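You operate a simulated robot arm through the tools that you are given. There is no shell and no other tool. Be economical: measure what you need, move in short steps, check, and stop when the job is done.

You are at the controls of a simulated two-armed robot. One attempt, no reset.

## Task
Put the fuse that says "20 A" from the ledge of the intake table on the tape roll and the fuse labelled "16 A" on the top of the stand under the swing spout. Open the ties drawer, put the tie with the black tab on the ledge of the intake table away in the inside the ties drawer, then shut the drawer. Take the lid off the green tin on the ledge of the intake table and lay it down there. Take the spacer on the top of the stand under the swing spout and put it away on the top of the packing bench. Take the flat brush and leave it on the top of the stand under the swing spout. Take the green clip and put it on top of the brown disc on the tying bench. Take the brown sack from the middle shelf of the sack rack and put it on the tying bench. Open the hose bench door, fetch the card marked "mixed" from the filling stand and set it on the inside of the bench cupboard, then shut the door. The order is free. Set down upright: fuse, flat brush, brown sack, card.

Only the result counts: the job must be done as asked and must still hold three seconds after the hand-in. Knocking over, shifting, dropping, spilling or breaking anything else fails it. Lids that push on must go on centred and level and be pressed home; caps that screw on are set level and turned clockwise until they are tight.

## Robot
Two 7-joint arms with two-finger parallel grippers on one trunk, on a base that drives. Base frame: it is fixed to the floor where the robot stands at the start and does not move with it; the origin is under the middle of the robot, x ahead of it, y to its left, z up; the surface under the hand at the start is at about z = 45. Lengths are in cm, angles in rad, forces in N, time in s.
The left shoulder is at the start at [11.6, 18.2, 88.6], the right one opposite. With the tool pointing down near the work surface each hand reaches from about 10 to 78 cm from the robot's upright axis, wherever it stands, measured 20 degrees to its own side. Places, roughly: brown sack (16x13x26 cm) [90, -560, 110]; card [50, -475, 75]; disc [50, -350, 75]; flat brush (8x4x4 cm) [40, -360, 80]; fuse [50, 25, 50]; green clip (10x7x3 cm) [70, -340, 80]; green tin (7x7x6 cm) [50, 210, 50]; hose bench door [-170, -760, 60]; inside of the bench cupboard [-150, -760, 40]; inside the ties drawer [50, -330, 60]; spacer (8x8x3 cm) [-130, 100, 70]; tape roll (6x6x2 cm) [50, -10, 50]; tie with the black tab (10x7x3 cm) [40, 80, 50]; ties drawer [40, -330, 70]; top of the packing bench [-560, -590, 90]; top of the stand under the swing spout [-130, 90, 70]; tying bench [50, -340, 80]. Payload 3.91 kg a hand.
The TCP of each hand is the grasp point between the finger pads, 3 cm short of the fingertips. In the tool frame z runs along the fingers and y along their closing line. The gripper opens to 11 cm. The fingers are 2 cm wide and 1 cm thick; the gripper's body (4.8 by 11.2 cm) begins 5.5 cm behind the TCP.
Orientation is that of the tool frame in the base frame, as a unit quaternion [w, x, y, z]. With the fingers straight down and closing along the base's y, the tool's x points along the base's -x, its y along +y and its z along -z.

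## Interface
- The arms move only by the tool step_arm. It takes "left_series", "right_series" or both (then of equal length, played together; a hand with none holds still); each is a list of rows, each a list of 7 numbers: the turn, a rotation vector about the base's x, y, z in rad, then the shift along the base's x, y, z in cm, then the opening, from 0 (shut) to 1 (fully open). In form: [[rx, ry, rz, x, y, z, jaw], ...]. A call has 1 to 12 rows; each row shifts and turns the commanded pose from where the row before left it. Rows are played at 5 a second. More than 5 cm and 0.15 rad between two rows, or a gripper value outside its range, and nothing of the call is played. Where a pose cannot be reached the arm comes as near as it can. A force on the tool above 40 N (or 10 N above the force at the start of the call, whichever is more), or a blocked arm, ends the call early, and 0.2 s more pass. Each finger travels about 7.2 cm/s and halts on what it meets, pressing with about 26 N; the grip force reading is that of the motor and also rises with nothing between the fingers. The clock runs only during rows and for 0.2 s after the last one: add rows that do not move to give the fingers time. The reply holds the time, the measured pose of the TCP, the force on the tool along the base axes, the opening and the grip force, in the units named above and with some noise, with the torque about the TCP (base axes, N m) and any sound that the robot's microphone picked up, and new pictures: "views" is both (left out), scene, wrist or none (wrist: the cameras of the hands that moved).
- Cameras (640 x 400 px; columns grow to the right, rows downward): "scene" is now at [26.09, 2.74, 102.97]; the picture's right is [0.41, -0.91, 0.00], its down [-0.77, -0.35, -0.54] and it looks along [0.49, 0.22, -0.84] (base axes); focal length 284 px, centre (320, 200). "left" rides on the left gripper at [7.2, -1.7, -10.3] in its tool frame; the picture's right is [0.23, 0.97, 0.00], its down [-0.76, 0.18, -0.62] and it looks along [-0.61, 0.14, 0.78] (tool axes); focal length 222 px, centre (320, 200). "right" rides on the right gripper at [7.2, 1.7, -10.3] in its tool frame; the picture's right is [-0.23, 0.97, 0.00], its down [-0.76, -0.18, -0.62] and it looks along [-0.61, -0.14, 0.78] (tool axes); focal length 222 px, centre (320, 200). There is no depth. A picture from a camera that has moved, and an enlarged one, comes with that camera's place and axes in the base frame and with its lens.
- raise_lower(by): slides the trunk up (or, below 0, down) by that many cm; the arms and the scene camera ride with it, the base frame stays. It gives what a move gives, with no picture.
- base_move(legs): drives the robot by 1 to 6 legs, each [ahead, left, turn to the left] in cm, cm and rad, along the robot's own axes; the way and the turn of a leg run together, so that a leg with both is an arc; at most 150 cm and 3.142 rad a leg. The arms and the cameras ride along, it lands a little off, and it stops where it bumps. It gives what a move gives, and a new picture of the scene camera.
- pan_tilt(pan, tilt): turns the head with the scene camera to pan (to the left, within 1.396 rad either way) and tilt (down, from -0.506 to 1.204), counted from straight ahead of the robot. It gives what a move gives, and a new picture of the scene camera.
- close_up(camera, box): a new picture of the part [left, top, right, bottom] of that camera's present view, enlarged. The clock stands still meanwhile.
- job_done(): hands the job in; it is judged then, once.

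Work in short steps. Places have to be worked out from the pictures, the camera data and where the tool is seen: move nearer, look again, correct. Check each grasp and each placing, and mend what went wrong. You have 535 turns and 360 pictures in all, those below and enlarged ones among them. Open the grippers and draw the arms clear of the work before you hand the job in, unless the task says otherwise; then end with one line.

The tools are called after "Emit:" by a JSON object that holds its "name" and its "arguments". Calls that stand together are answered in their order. step_arm: Moves the arms, as the interface text tells. Its arguments: {"type":"object","properties":{"left_series":{"type":"array","items":{"type":"array","items":{"type":"number"}}},"right_series":{"type":"array","items":{"type":"array","items":{"type":"number"}}},"views":{"type":"string","enum":["both","scene","wrist","none"]}},"required":[]} The other tools are called the same way: raise_lower (by) slides the trunk up or down; base_move (legs) drives the base; pan_tilt (pan, tilt) turns the head that bears the scene camera; close_up (camera, box) takes an enlarged picture of a part of a camera's view; job_done () hands the job in.

At the start:

```text
t: 0.0
left_tcp_pos: [38.75, 45.63, 66.03]
left_tcp_rot: [0.001, 0.0, 1.0, -0.001]
left_force: [-0.1, 0.2, -1.4]
left_wrist_torque: [-0.01, 0.01, -0.01]
left_finger_gap: 10.98
left_grip_force: 0.1
right_tcp_pos: [51.21, 9.83, 76.11]
right_tcp_rot: [0.0, 0.001, 1.0, 0.0]
right_force: [-0.6, -0.4, -0.2]
right_wrist_torque: [0.0, -0.02, -0.01]
right_finger_gap: 10.96
right_grip_force: 0.1
trunk travel left (down, up): [-15.0, 36.4]
robot x, y, heading: [0.13, 0.03, -0.004]
head pan, tilt: [0.426, 0.998]
```

scene: 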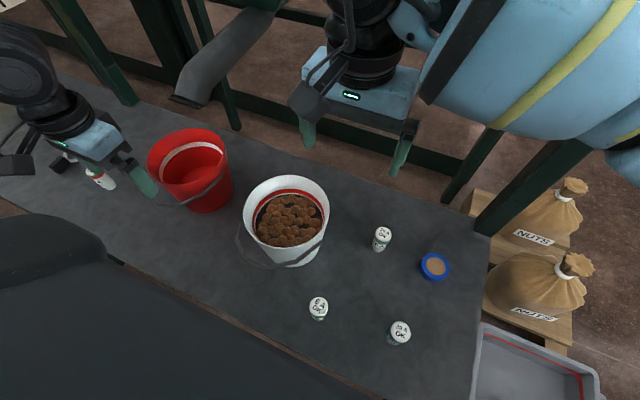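
right: 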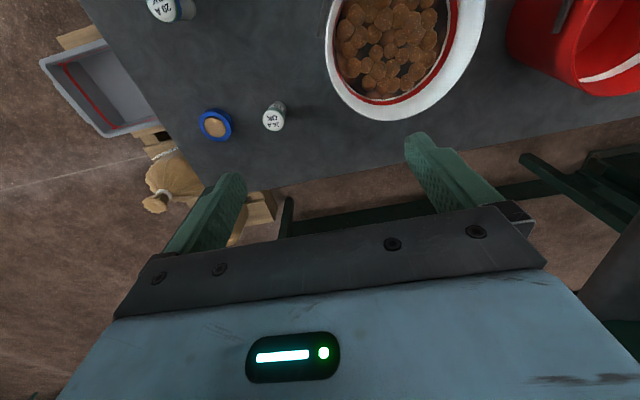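
left: 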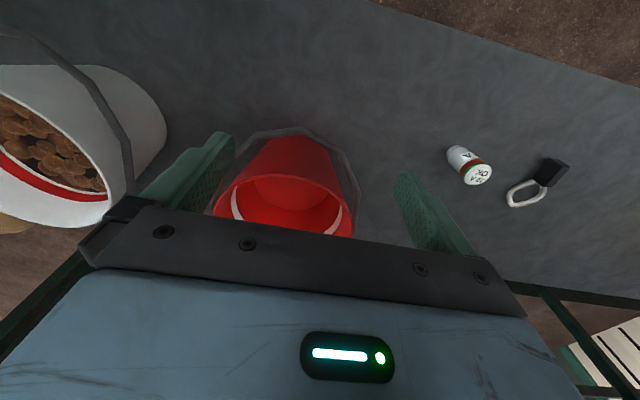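

I see several fuses near the tape roll; I enlarge the views to read their labels.

Emit:
{"name": "close_up", "arguments": {"camera": "scene", "box": [290, 210, 470, 350]}}

Emit:
{"name": "close_up", "arguments": {"camera": "left", "box": [420, 120, 600, 230]}}

```text
2.86 times, centred on (380, 280) of scene
camera zoom: at [26.09, 2.74, 102.97], right [0.41, -0.91, 0.0], down [-0.77, -0.35, -0.54], along [0.49, 0.22, -0.84], focal length 810 px, centre (149, -29)
```

zoom: 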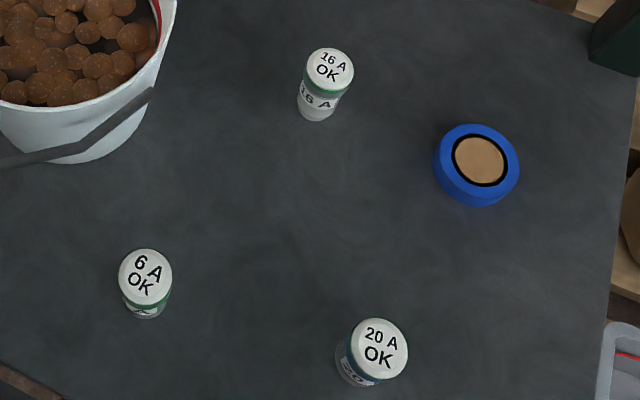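

```text
3.56 times, centred on (510, 175) of left
camera zoom: at [31.52, 43.93, 76.39], right [-0.23, 0.97, 0.0], down [0.76, 0.18, 0.62], along [0.61, 0.14, -0.78], focal length 790 px, centre (-356, 289)
```

zoom: 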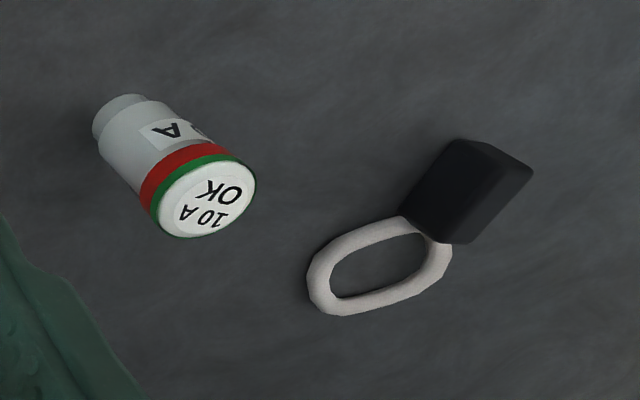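

The 20 A fuse is near [38,-7], the tape roll near [54,-10.7], and the 16 A fuse near [53.5,1]. I move the right hand above the 20 A fuse.

Emit:
{"name": "step_arm", "arguments": {"right_series": [[0, 0, 0, -2.64, -3.32, -2.2, 1], [0, 0, 0, -2.64, -3.32, -2.2, 1], [0, 0, 0, -2.64, -3.32, -2.2, 1], [0, 0, 0, -2.64, -3.32, -2.2, 1], [0, 0, 0, -2.64, -3.32, -2.2, 1], [0, 0, 0, 0, 0, 0, 1]]}}

```text
t: 1.4
left_tcp_pos: [38.84, 45.66, 65.95]
left_tcp_rot: [0.0, 0.0, 1.0, 0.0]
left_force: [-0.5, -0.5, 0.8]
left_wrist_torque: [0.0, -0.03, -0.03]
left_finger_gap: 11.01
left_grip_force: 0.0
right_tcp_pos: [38.03, -6.67, 65.22]
right_tcp_rot: [0.0, 0.001, 1.0, 0.001]
right_force: [0.5, -0.3, 0.7]
right_wrist_torque: [0.01, 0.01, 0.0]
right_finger_gap: 10.98
right_grip_force: 0.0
trunk travel left (down, up): [-15.0, 36.4]
robot x, y, heading: [0.48, -0.17, 0.003]
head pan, tilt: [0.426, 0.998]
camera scene: at [26.09, 2.76, 102.97], right [0.41, -0.91, 0.0], down [-0.77, -0.35, -0.54], along [0.49, 0.22, -0.84], focal length 284 px, centre (320, 200)
camera right: at [30.74, -4.98, 75.57], right [0.23, 0.97, 0.0], down [0.76, -0.18, 0.62], along [0.61, -0.14, -0.78], focal length 222 px, centre (320, 200)
```

scene: 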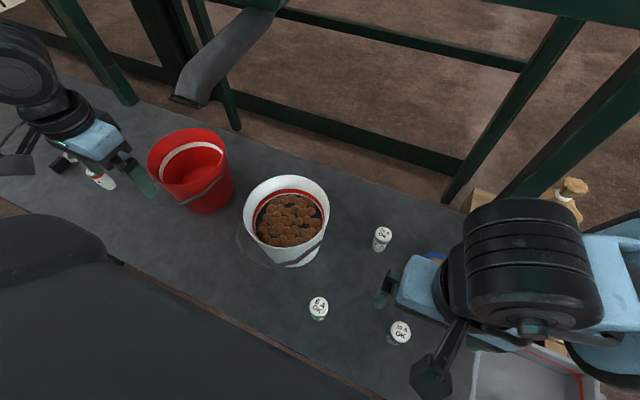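
right: 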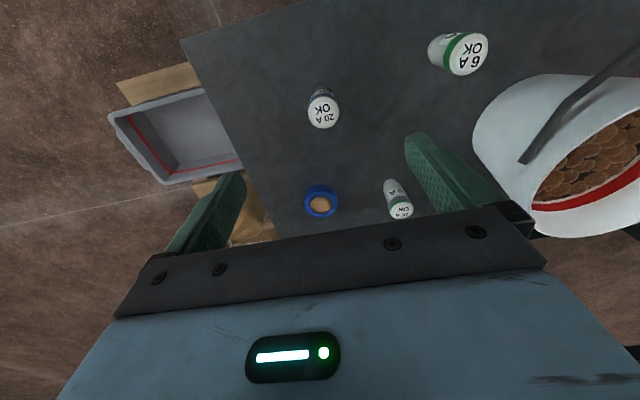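

The wrist view confirms the 20 A fuse at about [37.9,-6.5]. I descend around it and close.

Emit:
{"name": "step_arm", "arguments": {"right_series": [[0, 0, 0, 0, 0.1, -4.5, 1], [0, 0, 0, 0, 0, -4.5, 1], [0, 0, 0, 0, 0, -4, 1], [0, 0, 0, 0, 0, -2.8, 1], [0, 0, 0, 0, 0, 0, 1]]}}

```text
t: 2.6
left_tcp_pos: [38.77, 45.56, 66.07]
left_tcp_rot: [0.0, -0.001, 1.0, 0.0]
left_force: [0.0, -0.2, -0.1]
left_wrist_torque: [0.02, -0.01, 0.0]
left_finger_gap: 10.99
left_grip_force: 0.0
right_tcp_pos: [37.95, -6.57, 49.55]
right_tcp_rot: [0.001, 0.0, 1.0, 0.001]
right_force: [0.1, 0.7, -0.8]
right_wrist_torque: [-0.02, 0.02, 0.0]
right_finger_gap: 10.99
right_grip_force: 0.2
trunk travel left (down, up): [-15.0, 36.4]
robot x, y, heading: [-0.19, 0.25, 0.002]
head pan, tilt: [0.426, 0.998]
camera scene: at [26.08, 2.74, 102.97], right [0.41, -0.91, 0.0], down [-0.77, -0.35, -0.54], along [0.49, 0.22, -0.84], focal length 284 px, centre (320, 200)
camera right: at [30.88, -4.87, 59.85], right [0.23, 0.97, 0.0], down [0.76, -0.18, 0.62], along [0.61, -0.14, -0.78], focal length 222 px, centre (320, 200)
```

scene: 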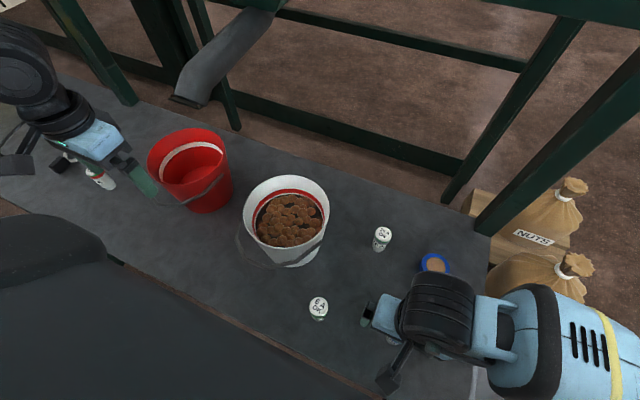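
right: 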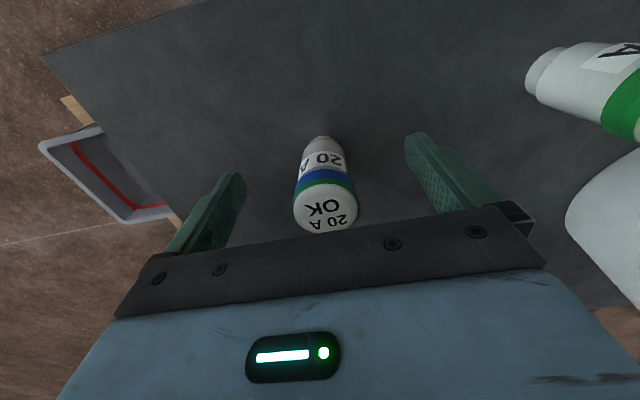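

The fuse is centred between the fingers; closing and lifting.

Emit:
{"name": "step_arm", "arguments": {"right_series": [[0, 0, 0, 0, 0.1, 0, 0], [0, 0, 0, 0, 0, 0, 0], [0, 0, 0, 0, 0, 0, 0], [0, 0, 0, 0, 0, 0, 0], [0, 0, 0, 0, 0, 4, 0], [0, 0, 0, 0, 0, 4, 0], [0, 0, 0, 0, 0, 0, 0]], "views": "wrist"}}

```text
t: 4.2
left_tcp_pos: [38.77, 45.44, 66.0]
left_tcp_rot: [0.0, 0.0, 1.0, 0.001]
left_force: [0.5, 0.0, -0.5]
left_wrist_torque: [0.0, 0.03, -0.01]
left_finger_gap: 10.99
left_grip_force: 0.1
right_tcp_pos: [37.87, -6.33, 57.48]
right_tcp_rot: [-0.001, 0.001, 1.0, 0.001]
right_force: [0.8, -1.0, -0.5]
right_wrist_torque: [-0.01, -0.03, 0.0]
right_finger_gap: 3.01
right_grip_force: 25.8
trunk travel left (down, up): [-15.0, 36.4]
robot x, y, heading: [0.04, 0.08, -0.001]
head pan, tilt: [0.426, 0.998]
camera right: at [30.88, -4.65, 67.8], right [0.23, 0.97, 0.0], down [0.76, -0.18, 0.62], along [0.61, -0.14, -0.78], focal length 222 px, centre (320, 200)
```

right: 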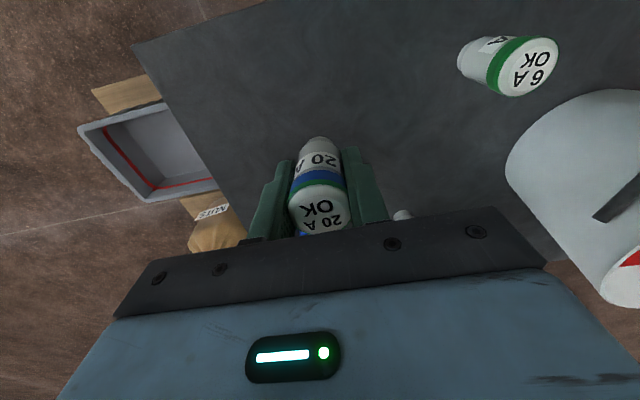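

Held (gap 3.0). I lift a bit and move toward the tape roll, stopping short to look.

Emit:
{"name": "step_arm", "arguments": {"right_series": [[0, 0, 0, 2, -1, 4, 0], [0, 0, 0, 3, -1.5, 3, 0], [0, 0, 0, 3, -1.5, 3, 0], [0, 0, 0, 0, 0, 0, 0]]}}

Emit:
{"name": "close_up", "arguments": {"camera": "right", "box": [240, 120, 440, 245]}}

Emit:
{"name": "close_up", "arguments": {"camera": "scene", "box": [360, 200, 500, 290]}}

```text
t: 5.2
left_tcp_pos: [38.68, 45.49, 66.07]
left_tcp_rot: [0.0, 0.0, 1.0, 0.0]
left_force: [-0.6, 0.0, 0.2]
left_wrist_torque: [0.01, 0.02, 0.01]
left_finger_gap: 11.01
left_grip_force: 0.0
right_tcp_pos: [45.97, -10.73, 67.37]
right_tcp_rot: [0.001, 0.0, 1.0, 0.002]
right_force: [-0.7, 0.3, -0.5]
right_wrist_torque: [-0.01, -0.01, 0.02]
right_finger_gap: 2.99
right_grip_force: 25.8
trunk travel left (down, up): [-15.0, 36.4]
robot x, y, heading: [-0.07, 0.07, 0.002]
head pan, tilt: [0.426, 0.998]
camera scene: at [26.09, 2.75, 102.96], right [0.41, -0.91, 0.0], down [-0.77, -0.35, -0.54], along [0.49, 0.22, -0.84], focal length 284 px, centre (320, 200)
camera right: at [38.82, -8.99, 77.74], right [0.23, 0.97, 0.0], down [0.76, -0.18, 0.62], along [0.61, -0.14, -0.78], focal length 222 px, centre (320, 200)
```

scene: 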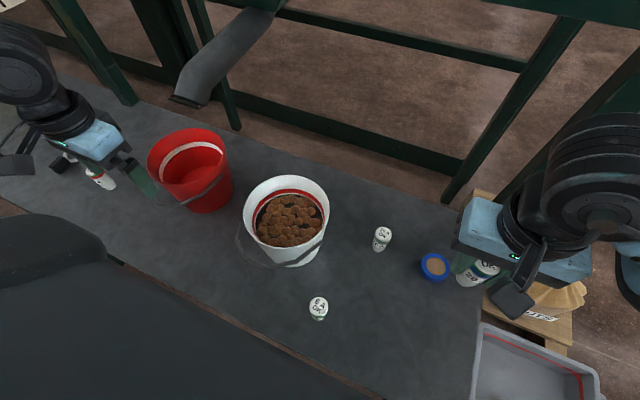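
right: 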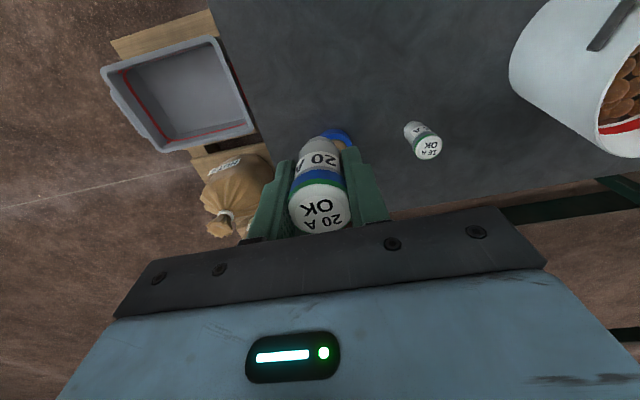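

```text
3.20 times, centred on (340, 182) of right
camera zoom: at [38.82, -8.99, 77.74], right [0.23, 0.97, 0.0], down [0.76, -0.18, 0.62], along [0.61, -0.14, -0.78], focal length 711 px, centre (256, 256)
```

zoom: 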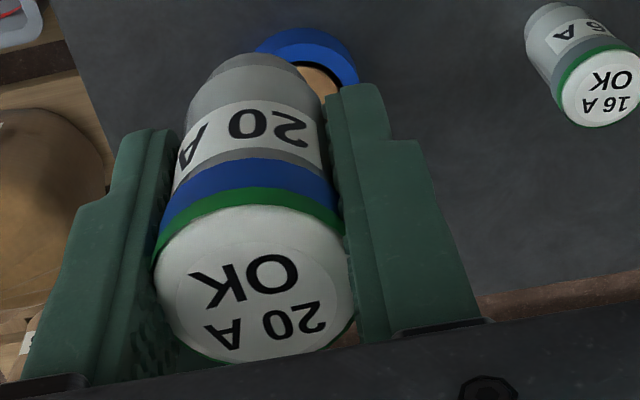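

```text
4.44 times, centred on (430, 245) of scene
camera zoom: at [26.09, 2.75, 102.96], right [0.41, -0.91, 0.0], down [-0.77, -0.35, -0.54], along [0.49, 0.22, -0.84], focal length 1260 px, centre (-169, 0)
```

zoom: 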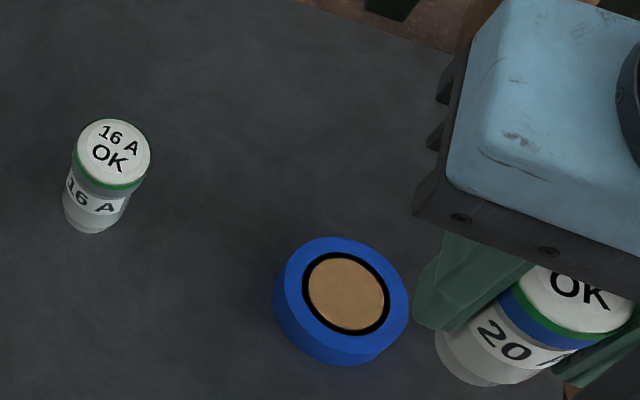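

Combining views, the tape roll is at about [53.5,-10.2]. I move over it and descend to just above.

Emit:
{"name": "step_arm", "arguments": {"right_series": [[0, 0, 0, 4, 0.3, -3, 0], [0, 0, 0, 3.5, 0.2, -3, 0], [0, 0, 0, 0, 0, -4, 0], [0, 0, 0, 0, 0, -4, 0], [0, 0, 0, 0, 0, 0, 0]]}}

Emit:
{"name": "close_up", "arguments": {"camera": "scene", "box": [360, 200, 500, 290]}}

```text
t: 6.4
left_tcp_pos: [38.74, 45.57, 66.0]
left_tcp_rot: [0.0, 0.001, 1.0, 0.0]
left_force: [-0.2, 0.6, 0.3]
left_wrist_torque: [-0.02, 0.0, -0.03]
left_finger_gap: 10.99
left_grip_force: 0.1
right_tcp_pos: [53.46, -10.2, 53.48]
right_tcp_rot: [0.001, 0.0, 1.0, 0.001]
right_force: [0.7, -0.1, -1.3]
right_wrist_torque: [-0.03, 0.03, 0.0]
right_finger_gap: 3.01
right_grip_force: 26.0
trunk travel left (down, up): [-15.0, 36.4]
robot x, y, heading: [-0.18, 0.12, -0.006]
head pan, tilt: [0.426, 0.998]
camera scene: at [26.09, 2.74, 102.97], right [0.41, -0.91, 0.0], down [-0.77, -0.35, -0.54], along [0.49, 0.22, -0.84], focal length 284 px, centre (320, 200)
camera right: at [46.35, -8.4, 63.77], right [0.23, 0.97, 0.0], down [0.76, -0.18, 0.62], along [0.61, -0.14, -0.78], focal length 222 px, centre (320, 200)
```

scene: 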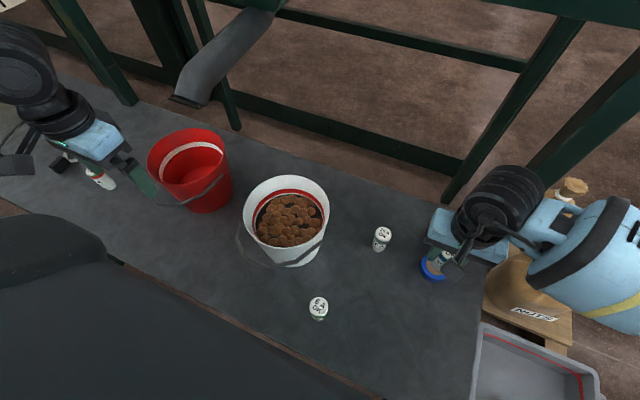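
right: 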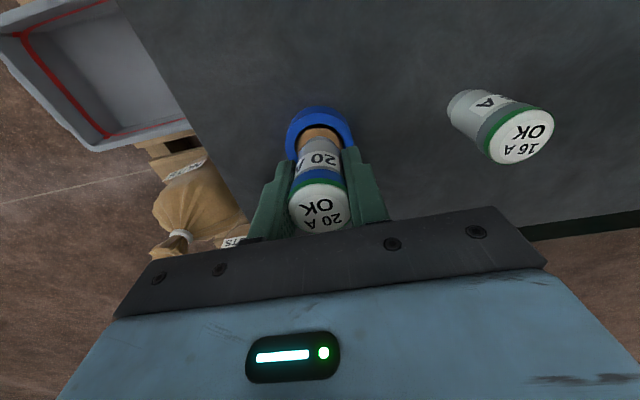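

```text
4.44 times, centred on (430, 245) of scene
camera zoom: at [26.09, 2.74, 102.97], right [0.41, -0.91, 0.0], down [-0.77, -0.35, -0.54], along [0.49, 0.22, -0.84], focal length 1260 px, centre (-169, 0)
```

zoom: 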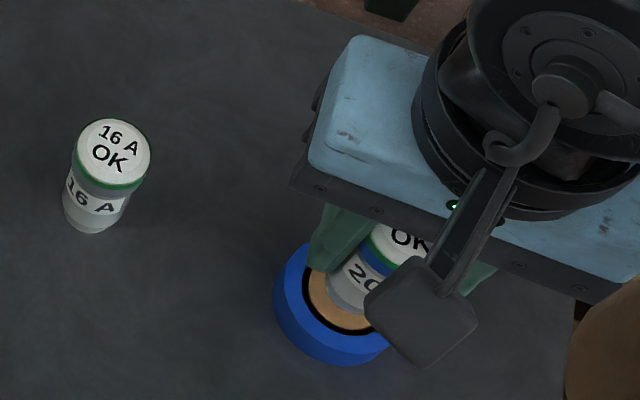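

Alignment looks good; small correction and lower until contact.

Emit:
{"name": "step_arm", "arguments": {"right_series": [[0, 0, 0, -0.1, 0.2, -1.0, 0], [0, 0, 0, 0, 0, -0.5, 0], [0, 0, 0, 0, 0, -0.4, 0], [0, 0, 0, 0, 0, 0, 0]]}}

```text
t: 7.4
left_tcp_pos: [38.86, 45.56, 66.1]
left_tcp_rot: [0.0, 0.0, 1.0, -0.001]
left_force: [-0.5, 0.0, -0.3]
left_wrist_torque: [0.03, 0.04, -0.03]
left_finger_gap: 11.02
left_grip_force: 0.0
right_tcp_pos: [53.49, -9.9, 51.52]
right_tcp_rot: [0.002, 0.0, 1.0, 0.001]
right_force: [0.0, -0.2, 5.4]
right_wrist_torque: [-0.11, 0.01, -0.06]
right_finger_gap: 2.99
right_grip_force: 26.1
trunk travel left (down, up): [-15.0, 36.4]
robot x, y, heading: [-0.08, -0.27, 0.006]
head pan, tilt: [0.426, 0.998]
camera scene: at [26.05, 2.75, 102.98], right [0.41, -0.91, 0.0], down [-0.77, -0.35, -0.54], along [0.49, 0.22, -0.84], focal length 284 px, centre (320, 200)
camera right: at [46.31, -8.14, 61.9], right [0.23, 0.97, 0.0], down [0.76, -0.18, 0.63], along [0.61, -0.14, -0.78], focal length 222 px, centre (320, 200)
```

scene: 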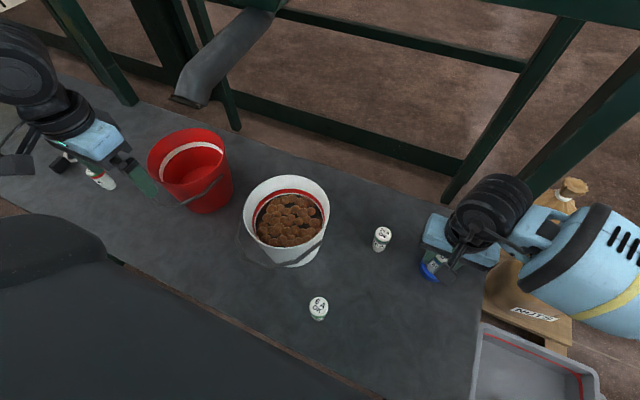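
right: 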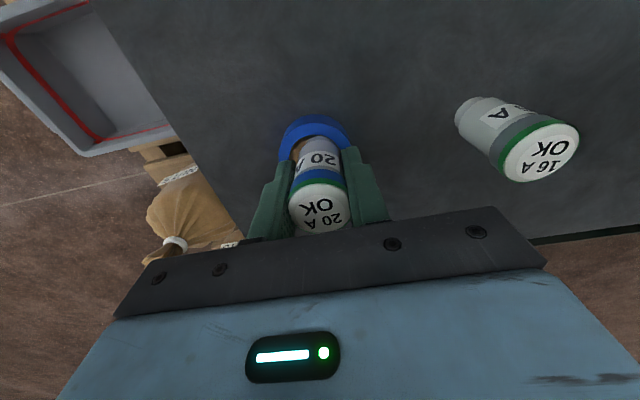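

Contact at z≈51.5. I release and rise.

Emit:
{"name": "step_arm", "arguments": {"right_series": [[0, 0, 0, 0, 0, 0, 0.6], [0, 0, 0, 0, 0, 0, 0.6], [0, 0, 0, 0, 0, 0, 0.6], [0, 0, 0, 0, 0, 4, 0.6], [0, 0, 0, 0, 0, 4, 0.6], [0, 0, 0, -2, 3, 4, 1], [0, 0, 0, 0, 4, 1, 1], [0, 0, 0, 0, 3, 0, 1], [0, 0, 0, 0, 0, 0, 1]]}}

Emit:
{"name": "close_up", "arguments": {"camera": "right", "box": [170, 40, 480, 230]}}

```text
refused: row 6 steps farther than a row can; nothing moved
```

```text
2.06 times, centred on (325, 135) of right
camera zoom: at [46.31, -8.14, 61.9], right [0.23, 0.97, 0.0], down [0.76, -0.18, 0.63], along [0.61, -0.14, -0.78], focal length 459 px, centre (310, 334)
```

zoom: 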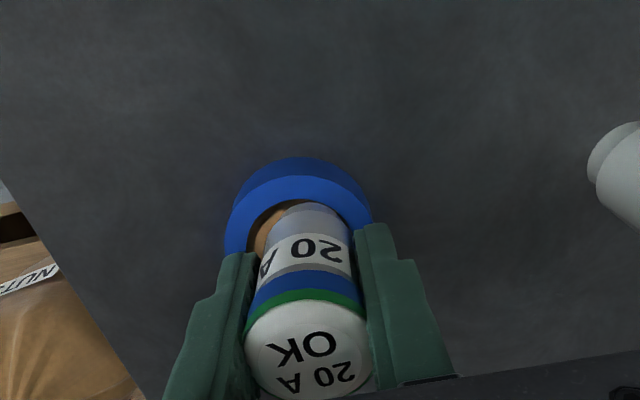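

The fuse sits ~0.5 cm toward +y of the ring centre; I nudge it, set down, and release.

Emit:
{"name": "step_arm", "arguments": {"right_series": [[0, 0, 0, 0, 0, 0.8, 0], [0, 0, 0, 0.1, -0.5, 0, 0], [0, 0, 0, 0, 0, -0.8, 0], [0, 0, 0, 0, 0, 0, 0], [0, 0, 0, 0, 0, 0, 0.6], [0, 0, 0, 0, 0, 0, 0.6], [0, 0, 0, 0, 0, 0, 0.6], [0, 0, 0, 0, 0, 4, 0.6], [0, 0, 0, 0, 0, 4, 0.6], [0, 0, 0, -1, 3, 3, 1], [0, 0, 0, 0, 4, 1, 1], [0, 0, 0, 0, 3, 0, 1]]}}

Emit:
{"name": "close_up", "arguments": {"camera": "scene", "box": [360, 200, 500, 290]}}

```text
t: 10.0
left_tcp_pos: [38.69, 45.6, 66.09]
left_tcp_rot: [0.0, 0.001, 1.0, 0.0]
left_force: [-0.6, -1.0, 0.7]
left_wrist_torque: [0.01, 0.03, 0.01]
left_finger_gap: 11.0
left_grip_force: 0.0
right_tcp_pos: [52.6, -0.4, 63.74]
right_tcp_rot: [0.001, 0.001, 1.0, 0.0]
right_force: [-0.3, 0.6, 0.3]
right_wrist_torque: [-0.03, -0.01, -0.01]
right_finger_gap: 10.99
right_grip_force: 0.1
trunk travel left (down, up): [-15.0, 36.4]
robot x, y, heading: [0.1, 0.25, 0.002]
head pan, tilt: [0.426, 0.998]
camera scene: at [26.09, 2.77, 102.96], right [0.41, -0.91, 0.0], down [-0.77, -0.35, -0.54], along [0.49, 0.22, -0.84], focal length 284 px, centre (320, 200)
camera right: at [45.45, 1.44, 74.18], right [0.23, 0.97, 0.0], down [0.76, -0.18, 0.62], along [0.61, -0.14, -0.78], focal length 222 px, centre (320, 200)
```

scene: 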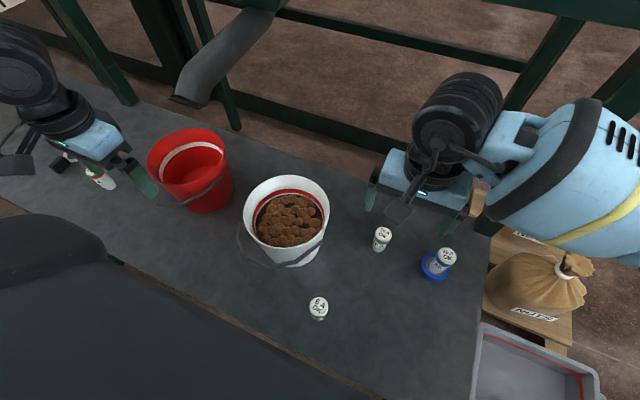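
right: 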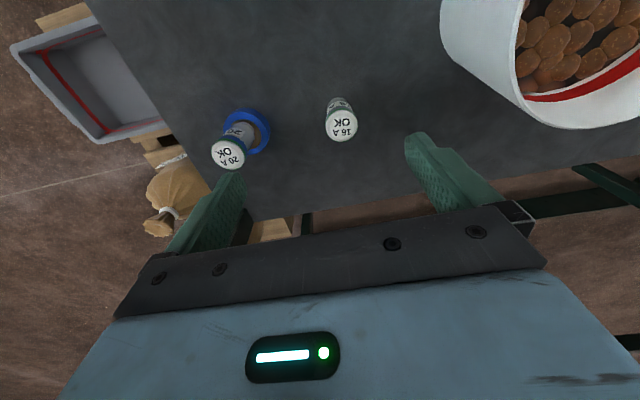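

```text
4.44 times, centred on (430, 245) of scene
camera zoom: at [26.09, 2.77, 102.96], right [0.41, -0.91, 0.0], down [-0.77, -0.35, -0.54], along [0.49, 0.22, -0.84], focal length 1260 px, centre (-169, 0)
```

zoom: 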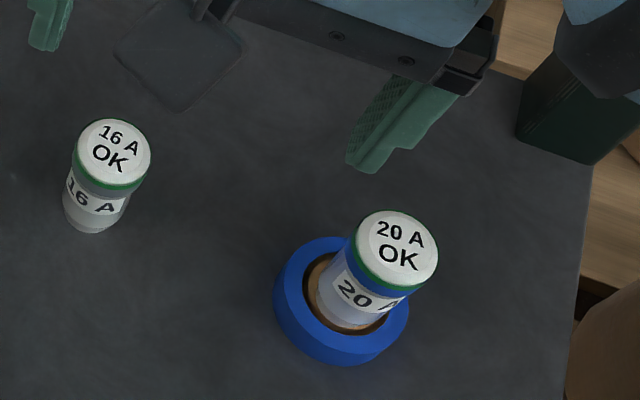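

The 20 A fuse stands on the tape roll. I retract both hands close to the body, then look around to the left before driving.

Emit:
{"name": "step_arm", "arguments": {"right_series": [[0, 0, 0, -3, -2, 3, 1], [0, 0, 0, -4, -2, 2, 1], [0, 0, 0, -4, -2, 2, 1], [0, 0, 0, -4, -2, 2, 1], [0, 0, 0, -4, -2, 2, 1], [0, 0, 0, -3, -3, 1, 1]], "left_series": [[0, 0, 0, 0, 0, 3, 1], [0, 0, 0, -2, -3, 3, 1], [0, 0, 0, -3, -3, 2, 1], [0, 0, 0, -3, -3, 2, 1], [0, 0, 0, -3, -3, 1, 1], [0, 0, 0, 0, 0, 0, 1]], "views": "none"}}

Emit:
{"name": "pan_tilt", "arguments": {"pan": 1.0, "tilt": 0.55}}

```text
t: 11.4
left_tcp_pos: [32.6, 36.31, 79.15]
left_tcp_rot: [0.0, 0.0, 1.0, 0.0]
left_force: [0.4, 0.4, -0.5]
left_wrist_torque: [0.01, 0.0, 0.02]
left_finger_gap: 11.01
left_grip_force: 0.1
left hand out of reach, approached as far as the arm can: row 4, 5
right_tcp_pos: [32.76, -12.05, 75.87]
right_tcp_rot: [0.004, 0.007, 1.0, -0.005]
right_force: [1.8, 0.1, -0.2]
right_wrist_torque: [0.01, 0.08, -0.01]
right_finger_gap: 11.02
right_grip_force: 0.1
right hand out of reach, approached as far as the arm can: row 6
trunk travel left (down, up): [-15.0, 36.4]
robot x, y, heading: [0.0, -0.22, -0.006]
head pan, tilt: [0.426, 0.998]
stopped in row 6 (right hand): the force on the tool passed its limit at 56 N (the readings are from after the stop); the commanded pose is now the measured one
```

```text
t: 12.4
left_tcp_pos: [32.59, 36.32, 79.18]
left_tcp_rot: [-0.001, 0.0, 1.0, 0.0]
left_force: [-0.1, -0.3, -0.1]
left_wrist_torque: [0.0, -0.02, 0.0]
left_finger_gap: 10.98
left_grip_force: 0.1
right_tcp_pos: [32.78, -12.1, 76.03]
right_tcp_rot: [0.003, 0.007, 1.0, -0.004]
right_force: [1.7, -0.2, -1.3]
right_wrist_torque: [-0.03, 0.07, 0.01]
right_finger_gap: 11.0
right_grip_force: 0.1
trunk travel left (down, up): [-15.0, 36.4]
robot x, y, heading: [-0.4, 0.13, 0.003]
head pan, tilt: [1.0, 0.55]
camera scene: at [24.59, 7.41, 106.6], right [0.84, -0.54, 0.0], down [-0.28, -0.44, -0.85], along [0.46, 0.72, -0.52], focal length 284 px, centre (320, 200)
```

scene: 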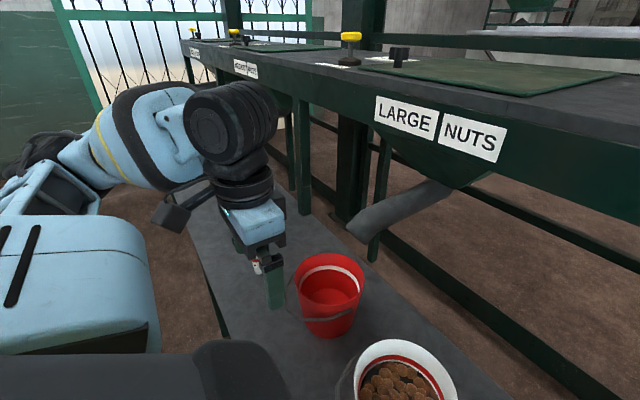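

Path along the table looks open; hands are near the body. I drive left 100 and look.

Emit:
{"name": "base_move", "arguments": {"legs": [[0, 100, 0]]}}

```text
t: 21.5
left_tcp_pos: [30.94, 136.23, 79.21]
left_tcp_rot: [0.0, -0.009, 1.0, 0.0]
left_force: [0.6, -0.9, 0.5]
left_wrist_torque: [0.0, 0.01, -0.04]
left_finger_gap: 10.99
left_grip_force: 0.1
right_tcp_pos: [31.98, 87.84, 75.97]
right_tcp_rot: [0.004, -0.004, 1.0, -0.003]
right_force: [1.1, 0.3, -1.3]
right_wrist_torque: [-0.03, 0.1, -0.02]
right_finger_gap: 11.0
right_grip_force: 0.2
trunk travel left (down, up): [-15.0, 36.4]
robot x, y, heading: [-1.05, 99.09, 0.02]
head pan, tilt: [1.0, 0.55]
camera scene: at [23.45, 107.16, 106.6], right [0.85, -0.52, 0.0], down [-0.27, -0.45, -0.85], along [0.45, 0.73, -0.52], focal length 284 px, centre (320, 200)
```

scene: 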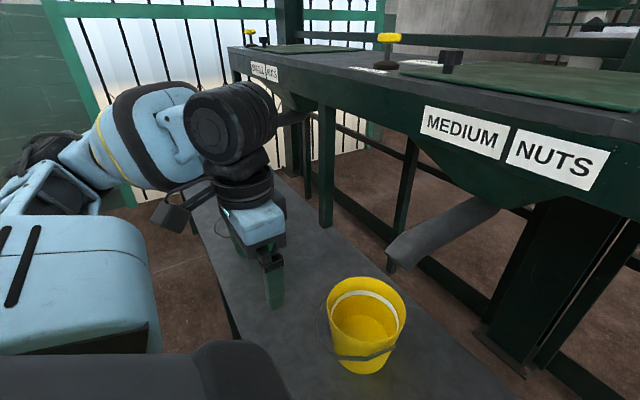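

Continue left 85 with heading correction.

Emit:
{"name": "base_move", "arguments": {"legs": [[0, 85, -0.02]]}}

Emit:
{"name": "pan_tilt", "arguments": {"pan": 0.4, "tilt": 0.95}}

```text
t: 29.3
left_tcp_pos: [30.63, 220.57, 79.27]
left_tcp_rot: [-0.002, -0.001, 1.0, 0.0]
left_force: [-0.5, 0.1, 0.5]
left_wrist_torque: [-0.01, -0.01, 0.02]
left_finger_gap: 11.0
left_grip_force: 0.0
right_tcp_pos: [30.83, 172.07, 76.01]
right_tcp_rot: [0.004, 0.005, 1.0, -0.005]
right_force: [1.0, 0.2, -0.6]
right_wrist_torque: [-0.06, 0.07, -0.05]
right_finger_gap: 10.97
right_grip_force: 0.0
trunk travel left (down, up): [-15.0, 36.4]
robot x, y, heading: [-1.89, 184.06, 0.005]
head pan, tilt: [1.0, 0.55]
camera scene: at [22.63, 191.62, 106.6], right [0.84, -0.54, 0.0], down [-0.28, -0.44, -0.85], along [0.46, 0.72, -0.52], focal length 284 px, centre (320, 200)
```

scene: 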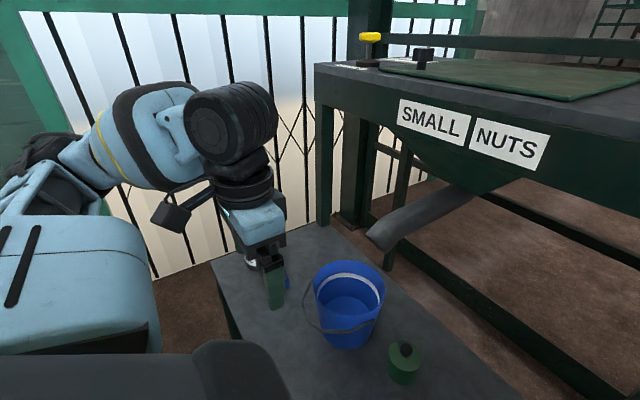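

```text
t: 30.3
left_tcp_pos: [30.49, 220.63, 79.13]
left_tcp_rot: [0.0, -0.001, 1.0, 0.001]
left_force: [0.1, 1.0, 0.1]
left_wrist_torque: [-0.02, 0.0, -0.02]
left_finger_gap: 10.97
left_grip_force: 0.1
right_tcp_pos: [30.91, 172.28, 75.94]
right_tcp_rot: [0.003, 0.005, 1.0, -0.003]
right_force: [0.3, -0.3, -0.2]
right_wrist_torque: [0.03, -0.02, 0.03]
right_finger_gap: 11.02
right_grip_force: 0.1
trunk travel left (down, up): [-15.0, 36.4]
robot x, y, heading: [-1.82, 184.1, 0.006]
head pan, tilt: [0.4, 0.949]
camera scene: at [24.49, 186.9, 103.32], right [0.39, -0.92, 0.0], down [-0.75, -0.32, -0.58], along [0.54, 0.23, -0.81], focal length 284 px, centre (320, 200)
```

scene: 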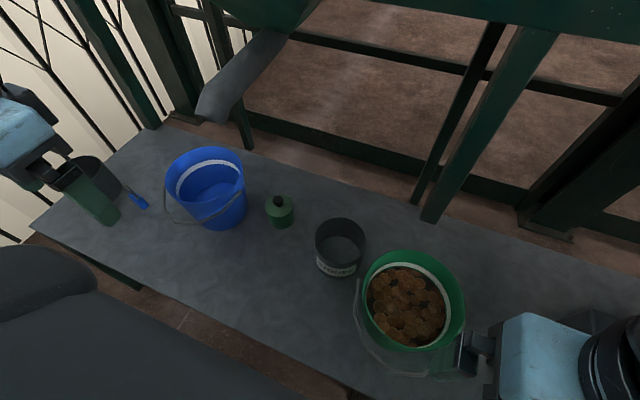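

Green tin with a knobbed lid at pixel ~(280,210). I zoom in on it.

Emit:
{"name": "close_up", "arguments": {"camera": "scene", "box": [230, 160, 380, 260]}}

```text
4.00 times, centred on (305, 210) of scene
camera zoom: at [24.49, 186.9, 103.32], right [0.39, -0.92, 0.0], down [-0.75, -0.32, -0.58], along [0.54, 0.23, -0.81], focal length 1134 px, centre (380, 160)
```

zoom: 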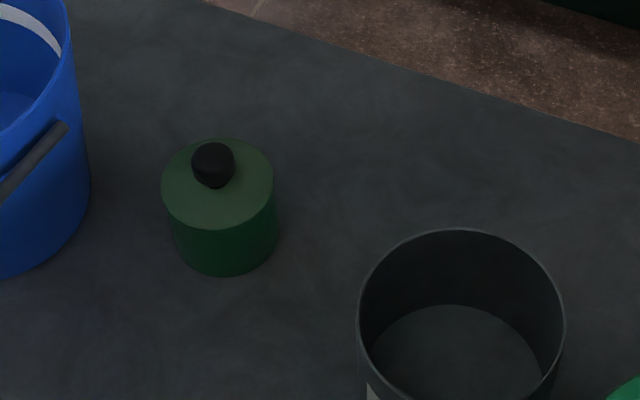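

The tin is near [55,210] with a small knob. I bring the left hand over it while turning it 90° so that its body stays clear of the blue bucket.

Emit:
{"name": "step_arm", "arguments": {"left_series": [[0, 0, 0.1428, 2.2, -0.9, 0, 1], [0, 0, 0.1428, 2.2, -0.9, 0, 1], [0, 0, 0.1428, 2.2, -0.9, -1, 1], [0, 0, 0.1428, 2.2, -0.9, -1, 1], [0, 0, 0.1428, 2.2, -0.9, -1, 1], [0, 0, 0.1428, 2.2, -0.9, -1, 1], [0, 0, 0.1428, 2.2, -1, -1, 1], [0, 0, 0.1428, 2.2, -1, -1, 1], [0, 0, 0.1428, 2.2, -1, -1, 1], [0, 0, 0.1428, 2.3, -1, -1, 1], [0, 0, 0.1428, 2.3, -1, -1, 1], [0, 0, 0, 0, 0, 0, 1]]}}

```text
t: 32.9
left_tcp_pos: [55.11, 209.99, 70.19]
left_tcp_rot: [0.0, 0.708, -0.706, 0.0]
left_force: [0.6, 0.2, -0.1]
left_wrist_torque: [0.01, 0.01, 0.01]
left_finger_gap: 11.01
left_grip_force: 0.2
right_tcp_pos: [30.8, 172.23, 75.93]
right_tcp_rot: [0.004, 0.006, 1.0, -0.003]
right_force: [0.3, -0.3, -1.9]
right_wrist_torque: [0.04, -0.02, -0.02]
right_finger_gap: 10.98
right_grip_force: 0.0
trunk travel left (down, up): [-15.0, 36.4]
robot x, y, heading: [-2.19, 184.54, 0.002]
head pan, tilt: [0.4, 0.949]
camera scene: at [24.47, 186.89, 103.32], right [0.39, -0.92, 0.0], down [-0.75, -0.32, -0.58], along [0.54, 0.23, -0.81], focal length 284 px, centre (320, 200)
camera left: at [56.77, 202.84, 80.57], right [-0.97, -0.23, 0.0], down [-0.18, 0.76, 0.62], along [-0.14, 0.61, -0.78], focal length 222 px, centre (320, 200)
```

scene: 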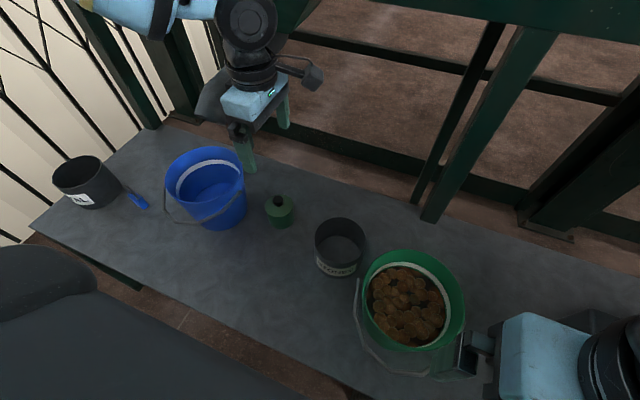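
left: 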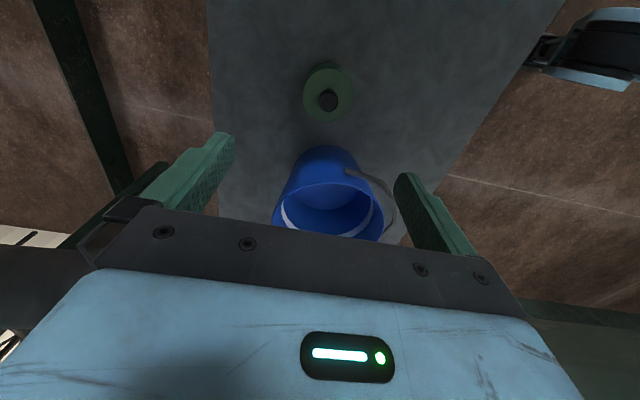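

Knob at about [54.2,209.9]. I descend to z≈58 and look again.

Emit:
{"name": "step_arm", "arguments": {"left_series": [[0, 0, 0, -0.9, -0.1, -4, 0.6], [0, 0, 0, 0, 0, -4, 0.6], [0, 0, 0, 0, 0, -3.5, 0.6], [0, 0, 0, 0, 0, 0, 0.6]]}}

Emit:
{"name": "close_up", "arguments": {"camera": "scene", "box": [210, 150, 360, 250]}}

```text
t: 33.9
left_tcp_pos: [54.32, 209.95, 58.83]
left_tcp_rot: [0.0, 0.708, -0.707, 0.001]
left_force: [-1.0, -0.2, -0.7]
left_wrist_torque: [-0.03, -0.04, -0.01]
left_finger_gap: 6.61
left_grip_force: 0.1
right_tcp_pos: [30.83, 172.18, 75.94]
right_tcp_rot: [0.003, 0.006, 1.0, -0.003]
right_force: [-0.1, 0.4, -1.0]
right_wrist_torque: [-0.06, -0.08, -0.06]
right_finger_gap: 10.97
right_grip_force: 0.0
trunk travel left (down, up): [-15.0, 36.4]
robot x, y, heading: [-2.12, 184.45, 0.003]
head pan, tilt: [0.4, 0.949]
camera scene: at [24.48, 186.89, 103.32], right [0.39, -0.92, 0.0], down [-0.75, -0.32, -0.58], along [0.54, 0.23, -0.81], focal length 284 px, centre (320, 200)
camera left: at [55.95, 202.77, 69.12], right [-0.97, -0.23, 0.0], down [-0.18, 0.76, 0.62], along [-0.14, 0.61, -0.78], focal length 222 px, centre (320, 200)
```

scene: 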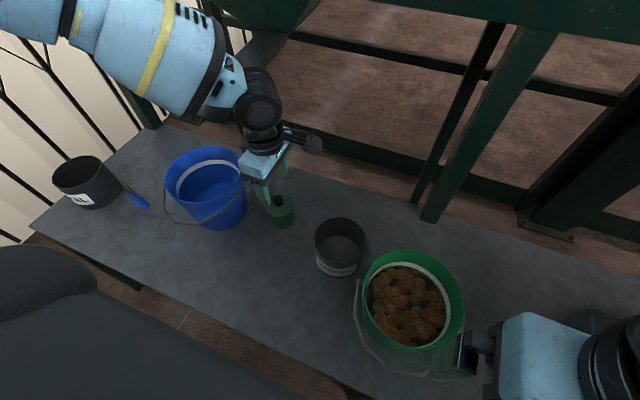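
left: 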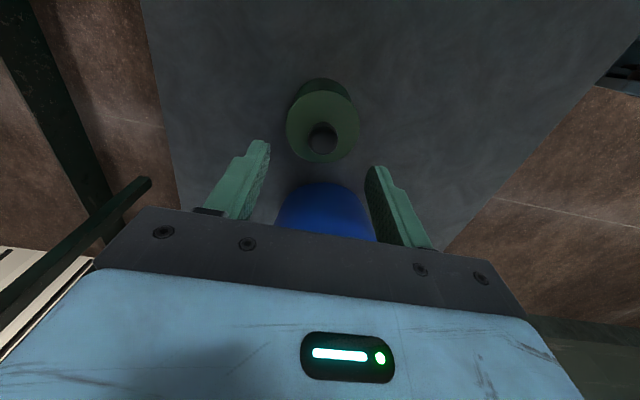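

```text
4.00 times, centred on (285, 200) of scene
camera zoom: at [24.48, 186.89, 103.32], right [0.39, -0.92, 0.0], down [-0.75, -0.32, -0.58], along [0.54, 0.23, -0.81], focal length 1134 px, centre (460, 200)
```

zoom: 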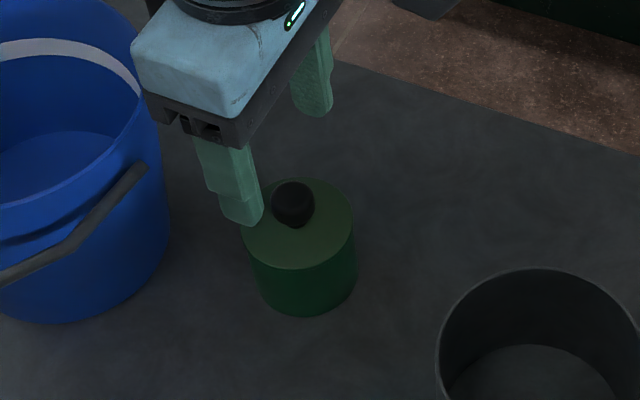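

Triangulated knob at [54.15,209.95,51.6]. Lower to z≈53.9 (tips just over the lid) and grip the knob.

Emit:
{"name": "step_arm", "arguments": {"left_series": [[0, 0, 0, -0.15, 0, -3, 0.6], [0, 0, 0, 0, 0, -1.9, 0.6], [0, 0, 0, 0, 0, 0, 0.6], [0, 0, 0, 0, 0, 0, 0], [0, 0, 0, 0, 0, 0, 0], [0, 0, 0, 0, 0, 0, 0]]}}

Emit:
{"name": "close_up", "arguments": {"camera": "scene", "box": [210, 150, 360, 250]}}

```text
t: 35.3
left_tcp_pos: [54.08, 210.03, 53.79]
left_tcp_rot: [0.0, 0.707, -0.707, 0.0]
left_force: [0.8, 0.0, 0.2]
left_wrist_torque: [0.03, -0.02, -0.01]
left_finger_gap: 2.24
left_grip_force: 26.4
right_tcp_pos: [30.86, 172.24, 75.86]
right_tcp_rot: [0.004, 0.006, 1.0, -0.003]
right_force: [0.1, 0.7, -1.1]
right_wrist_torque: [-0.07, -0.02, -0.08]
right_finger_gap: 11.01
right_grip_force: 0.0
trunk travel left (down, up): [-15.0, 36.4]
robot x, y, heading: [-1.71, 184.22, 0.003]
head pan, tilt: [0.4, 0.949]
heard: snap
camera scene: at [24.49, 186.89, 103.31], right [0.39, -0.92, 0.0], down [-0.75, -0.32, -0.58], along [0.54, 0.23, -0.81], focal length 284 px, centre (320, 200)
camera left: at [55.83, 202.89, 64.17], right [-0.97, -0.23, 0.0], down [-0.18, 0.76, 0.62], along [-0.14, 0.61, -0.78], focal length 222 px, centre (320, 200)
```

scene: 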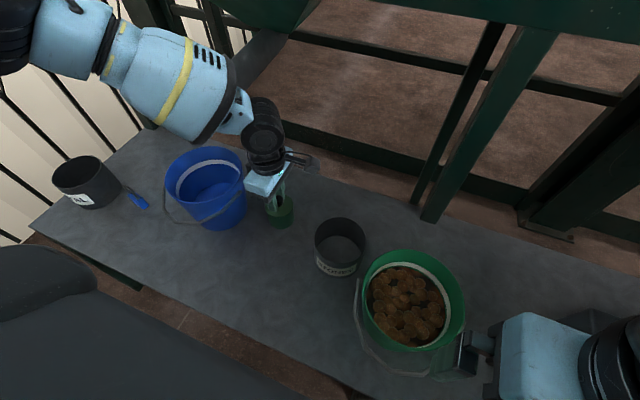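
left: 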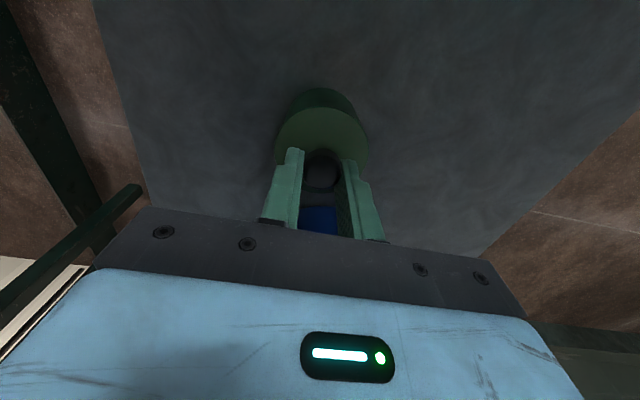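

```text
4.00 times, centred on (285, 200) of scene
camera zoom: at [24.49, 186.89, 103.31], right [0.39, -0.92, 0.0], down [-0.75, -0.32, -0.58], along [0.54, 0.23, -0.81], focal length 1134 px, centre (460, 200)
```

zoom: 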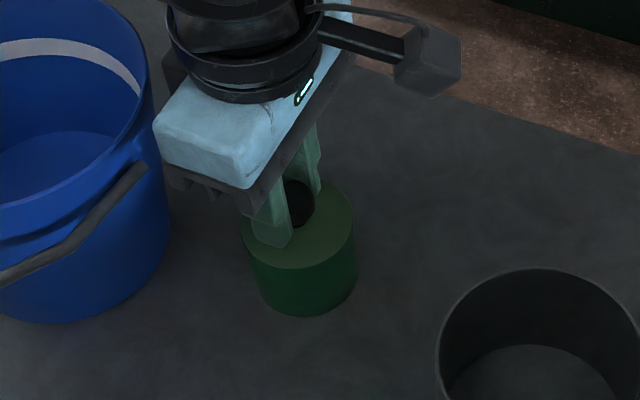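

Knob gripped (gap 2.24), a snap was heard. I lift 2.5 cm slowly and check.

Emit:
{"name": "step_arm", "arguments": {"left_series": [[0, 0, 0, 0, 0, 0.5, 0], [0, 0, 0, 0, 0, 0.5, 0], [0, 0, 0, 0, 0, 0.5, 0], [0, 0, 0, 0, 0, 1, 0], [0, 0, 0, 0, 0, 0, 0]]}}

Emit:
{"name": "close_up", "arguments": {"camera": "scene", "box": [210, 150, 360, 250]}}

```text
t: 36.5
left_tcp_pos: [54.03, 210.12, 56.27]
left_tcp_rot: [0.001, 0.708, -0.706, 0.0]
left_force: [0.8, -1.5, -0.2]
left_wrist_torque: [0.01, 0.0, 0.02]
left_finger_gap: 2.25
left_grip_force: 26.1
right_tcp_pos: [30.87, 172.17, 76.04]
right_tcp_rot: [0.003, 0.006, 1.0, -0.003]
right_force: [0.6, 0.0, -0.6]
right_wrist_torque: [0.02, 0.09, -0.05]
right_finger_gap: 11.0
right_grip_force: 0.0
trunk travel left (down, up): [-15.0, 36.4]
robot x, y, heading: [-2.28, 184.04, 0.006]
head pan, tilt: [0.4, 0.949]
camera scene: at [24.5, 186.89, 103.31], right [0.39, -0.92, 0.0], down [-0.75, -0.32, -0.58], along [0.54, 0.23, -0.81], focal length 284 px, centre (320, 200)
camera left: at [55.74, 202.94, 66.67], right [-0.97, -0.23, 0.0], down [-0.18, 0.76, 0.62], along [-0.14, 0.61, -0.78], focal length 222 px, centre (320, 200)
```

scene: 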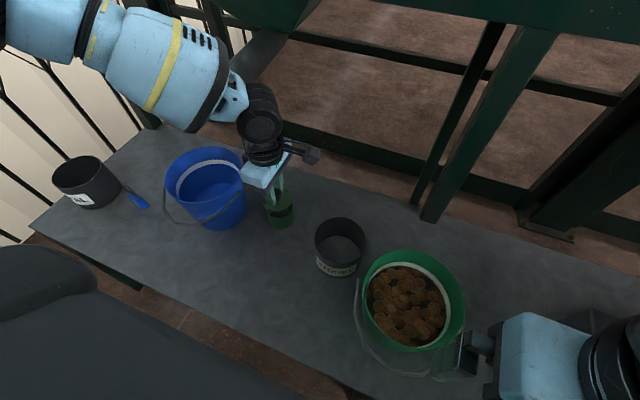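
left: 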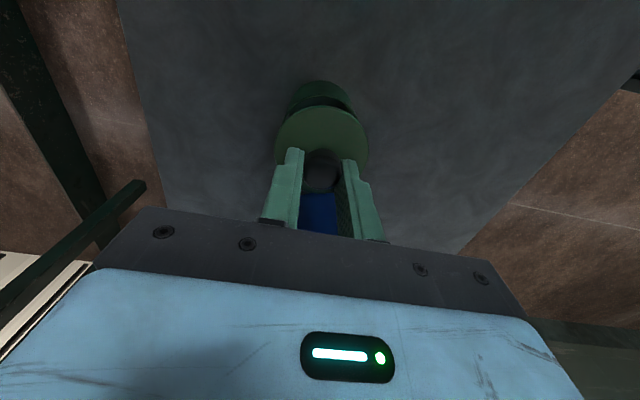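

```text
4.00 times, centred on (285, 200) of scene
camera zoom: at [24.5, 186.89, 103.31], right [0.39, -0.92, 0.0], down [-0.75, -0.32, -0.58], along [0.54, 0.23, -0.81], focal length 1134 px, centre (460, 200)
```

zoom: 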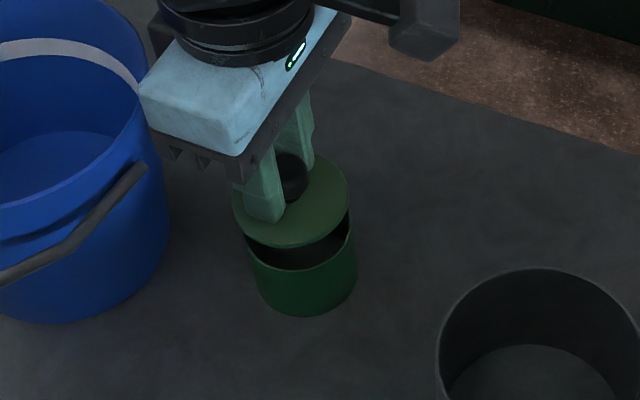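

The lid came off and the tin stayed put. I carry the lid to the clear spot near [41,207.5] and lower until contact.

Emit:
{"name": "step_arm", "arguments": {"left_series": [[0, 0, 0, 0, 0, 4, 0], [0, 0, 0, -3, -0.5, 2, 0], [0, 0, 0, -4, -0.7, 0, 0], [0, 0, 0, -4, -0.7, 0, 0], [0, 0, 0, -1.8, -0.5, -2, 0], [0, 0, 0, 0, 0, -4, 0], [0, 0, 0, 0, 0, -3.5, 0], [0, 0, 0, 0, 0, 0, 0]]}}

Emit:
{"name": "close_up", "arguments": {"camera": "scene", "box": [190, 180, 340, 280]}}

```text
t: 38.3
left_tcp_pos: [41.31, 207.57, 52.76]
left_tcp_rot: [0.0, 0.708, -0.706, 0.0]
left_force: [0.7, -0.3, -0.8]
left_wrist_torque: [0.0, 0.0, -0.02]
left_finger_gap: 2.24
left_grip_force: 26.4
right_tcp_pos: [30.7, 172.18, 75.94]
right_tcp_rot: [0.004, 0.005, 1.0, -0.003]
right_force: [0.0, 0.6, -0.7]
right_wrist_torque: [-0.07, -0.08, -0.08]
right_finger_gap: 11.0
right_grip_force: 0.1
trunk travel left (down, up): [-15.0, 36.4]
robot x, y, heading: [-2.13, 184.13, 0.005]
head pan, tilt: [0.4, 0.949]
camera scene: at [24.48, 186.9, 103.32], right [0.39, -0.92, 0.0], down [-0.75, -0.32, -0.58], along [0.54, 0.23, -0.81], focal length 284 px, centre (320, 200)
camera left: at [42.92, 200.38, 63.13], right [-0.97, -0.23, 0.0], down [-0.18, 0.76, 0.62], along [-0.14, 0.61, -0.78], focal length 222 px, centre (320, 200)
```

scene: 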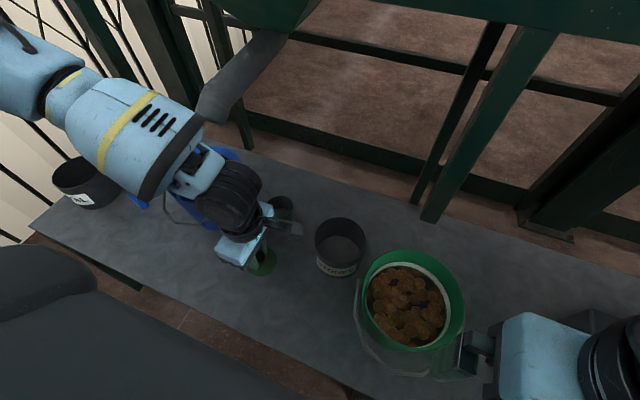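
left: 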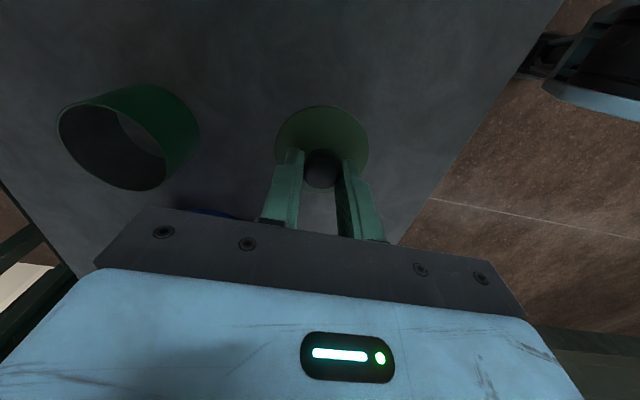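

```text
4.00 times, centred on (265, 230) of scene
camera zoom: at [24.48, 186.9, 103.32], right [0.39, -0.92, 0.0], down [-0.75, -0.32, -0.58], along [0.54, 0.23, -0.81], focal length 1134 px, centre (540, 80)
```

zoom: 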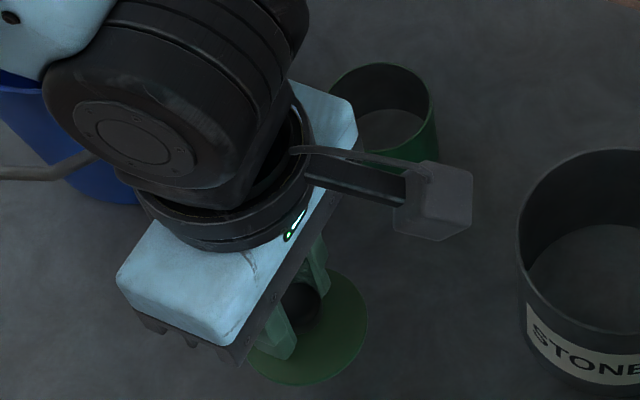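

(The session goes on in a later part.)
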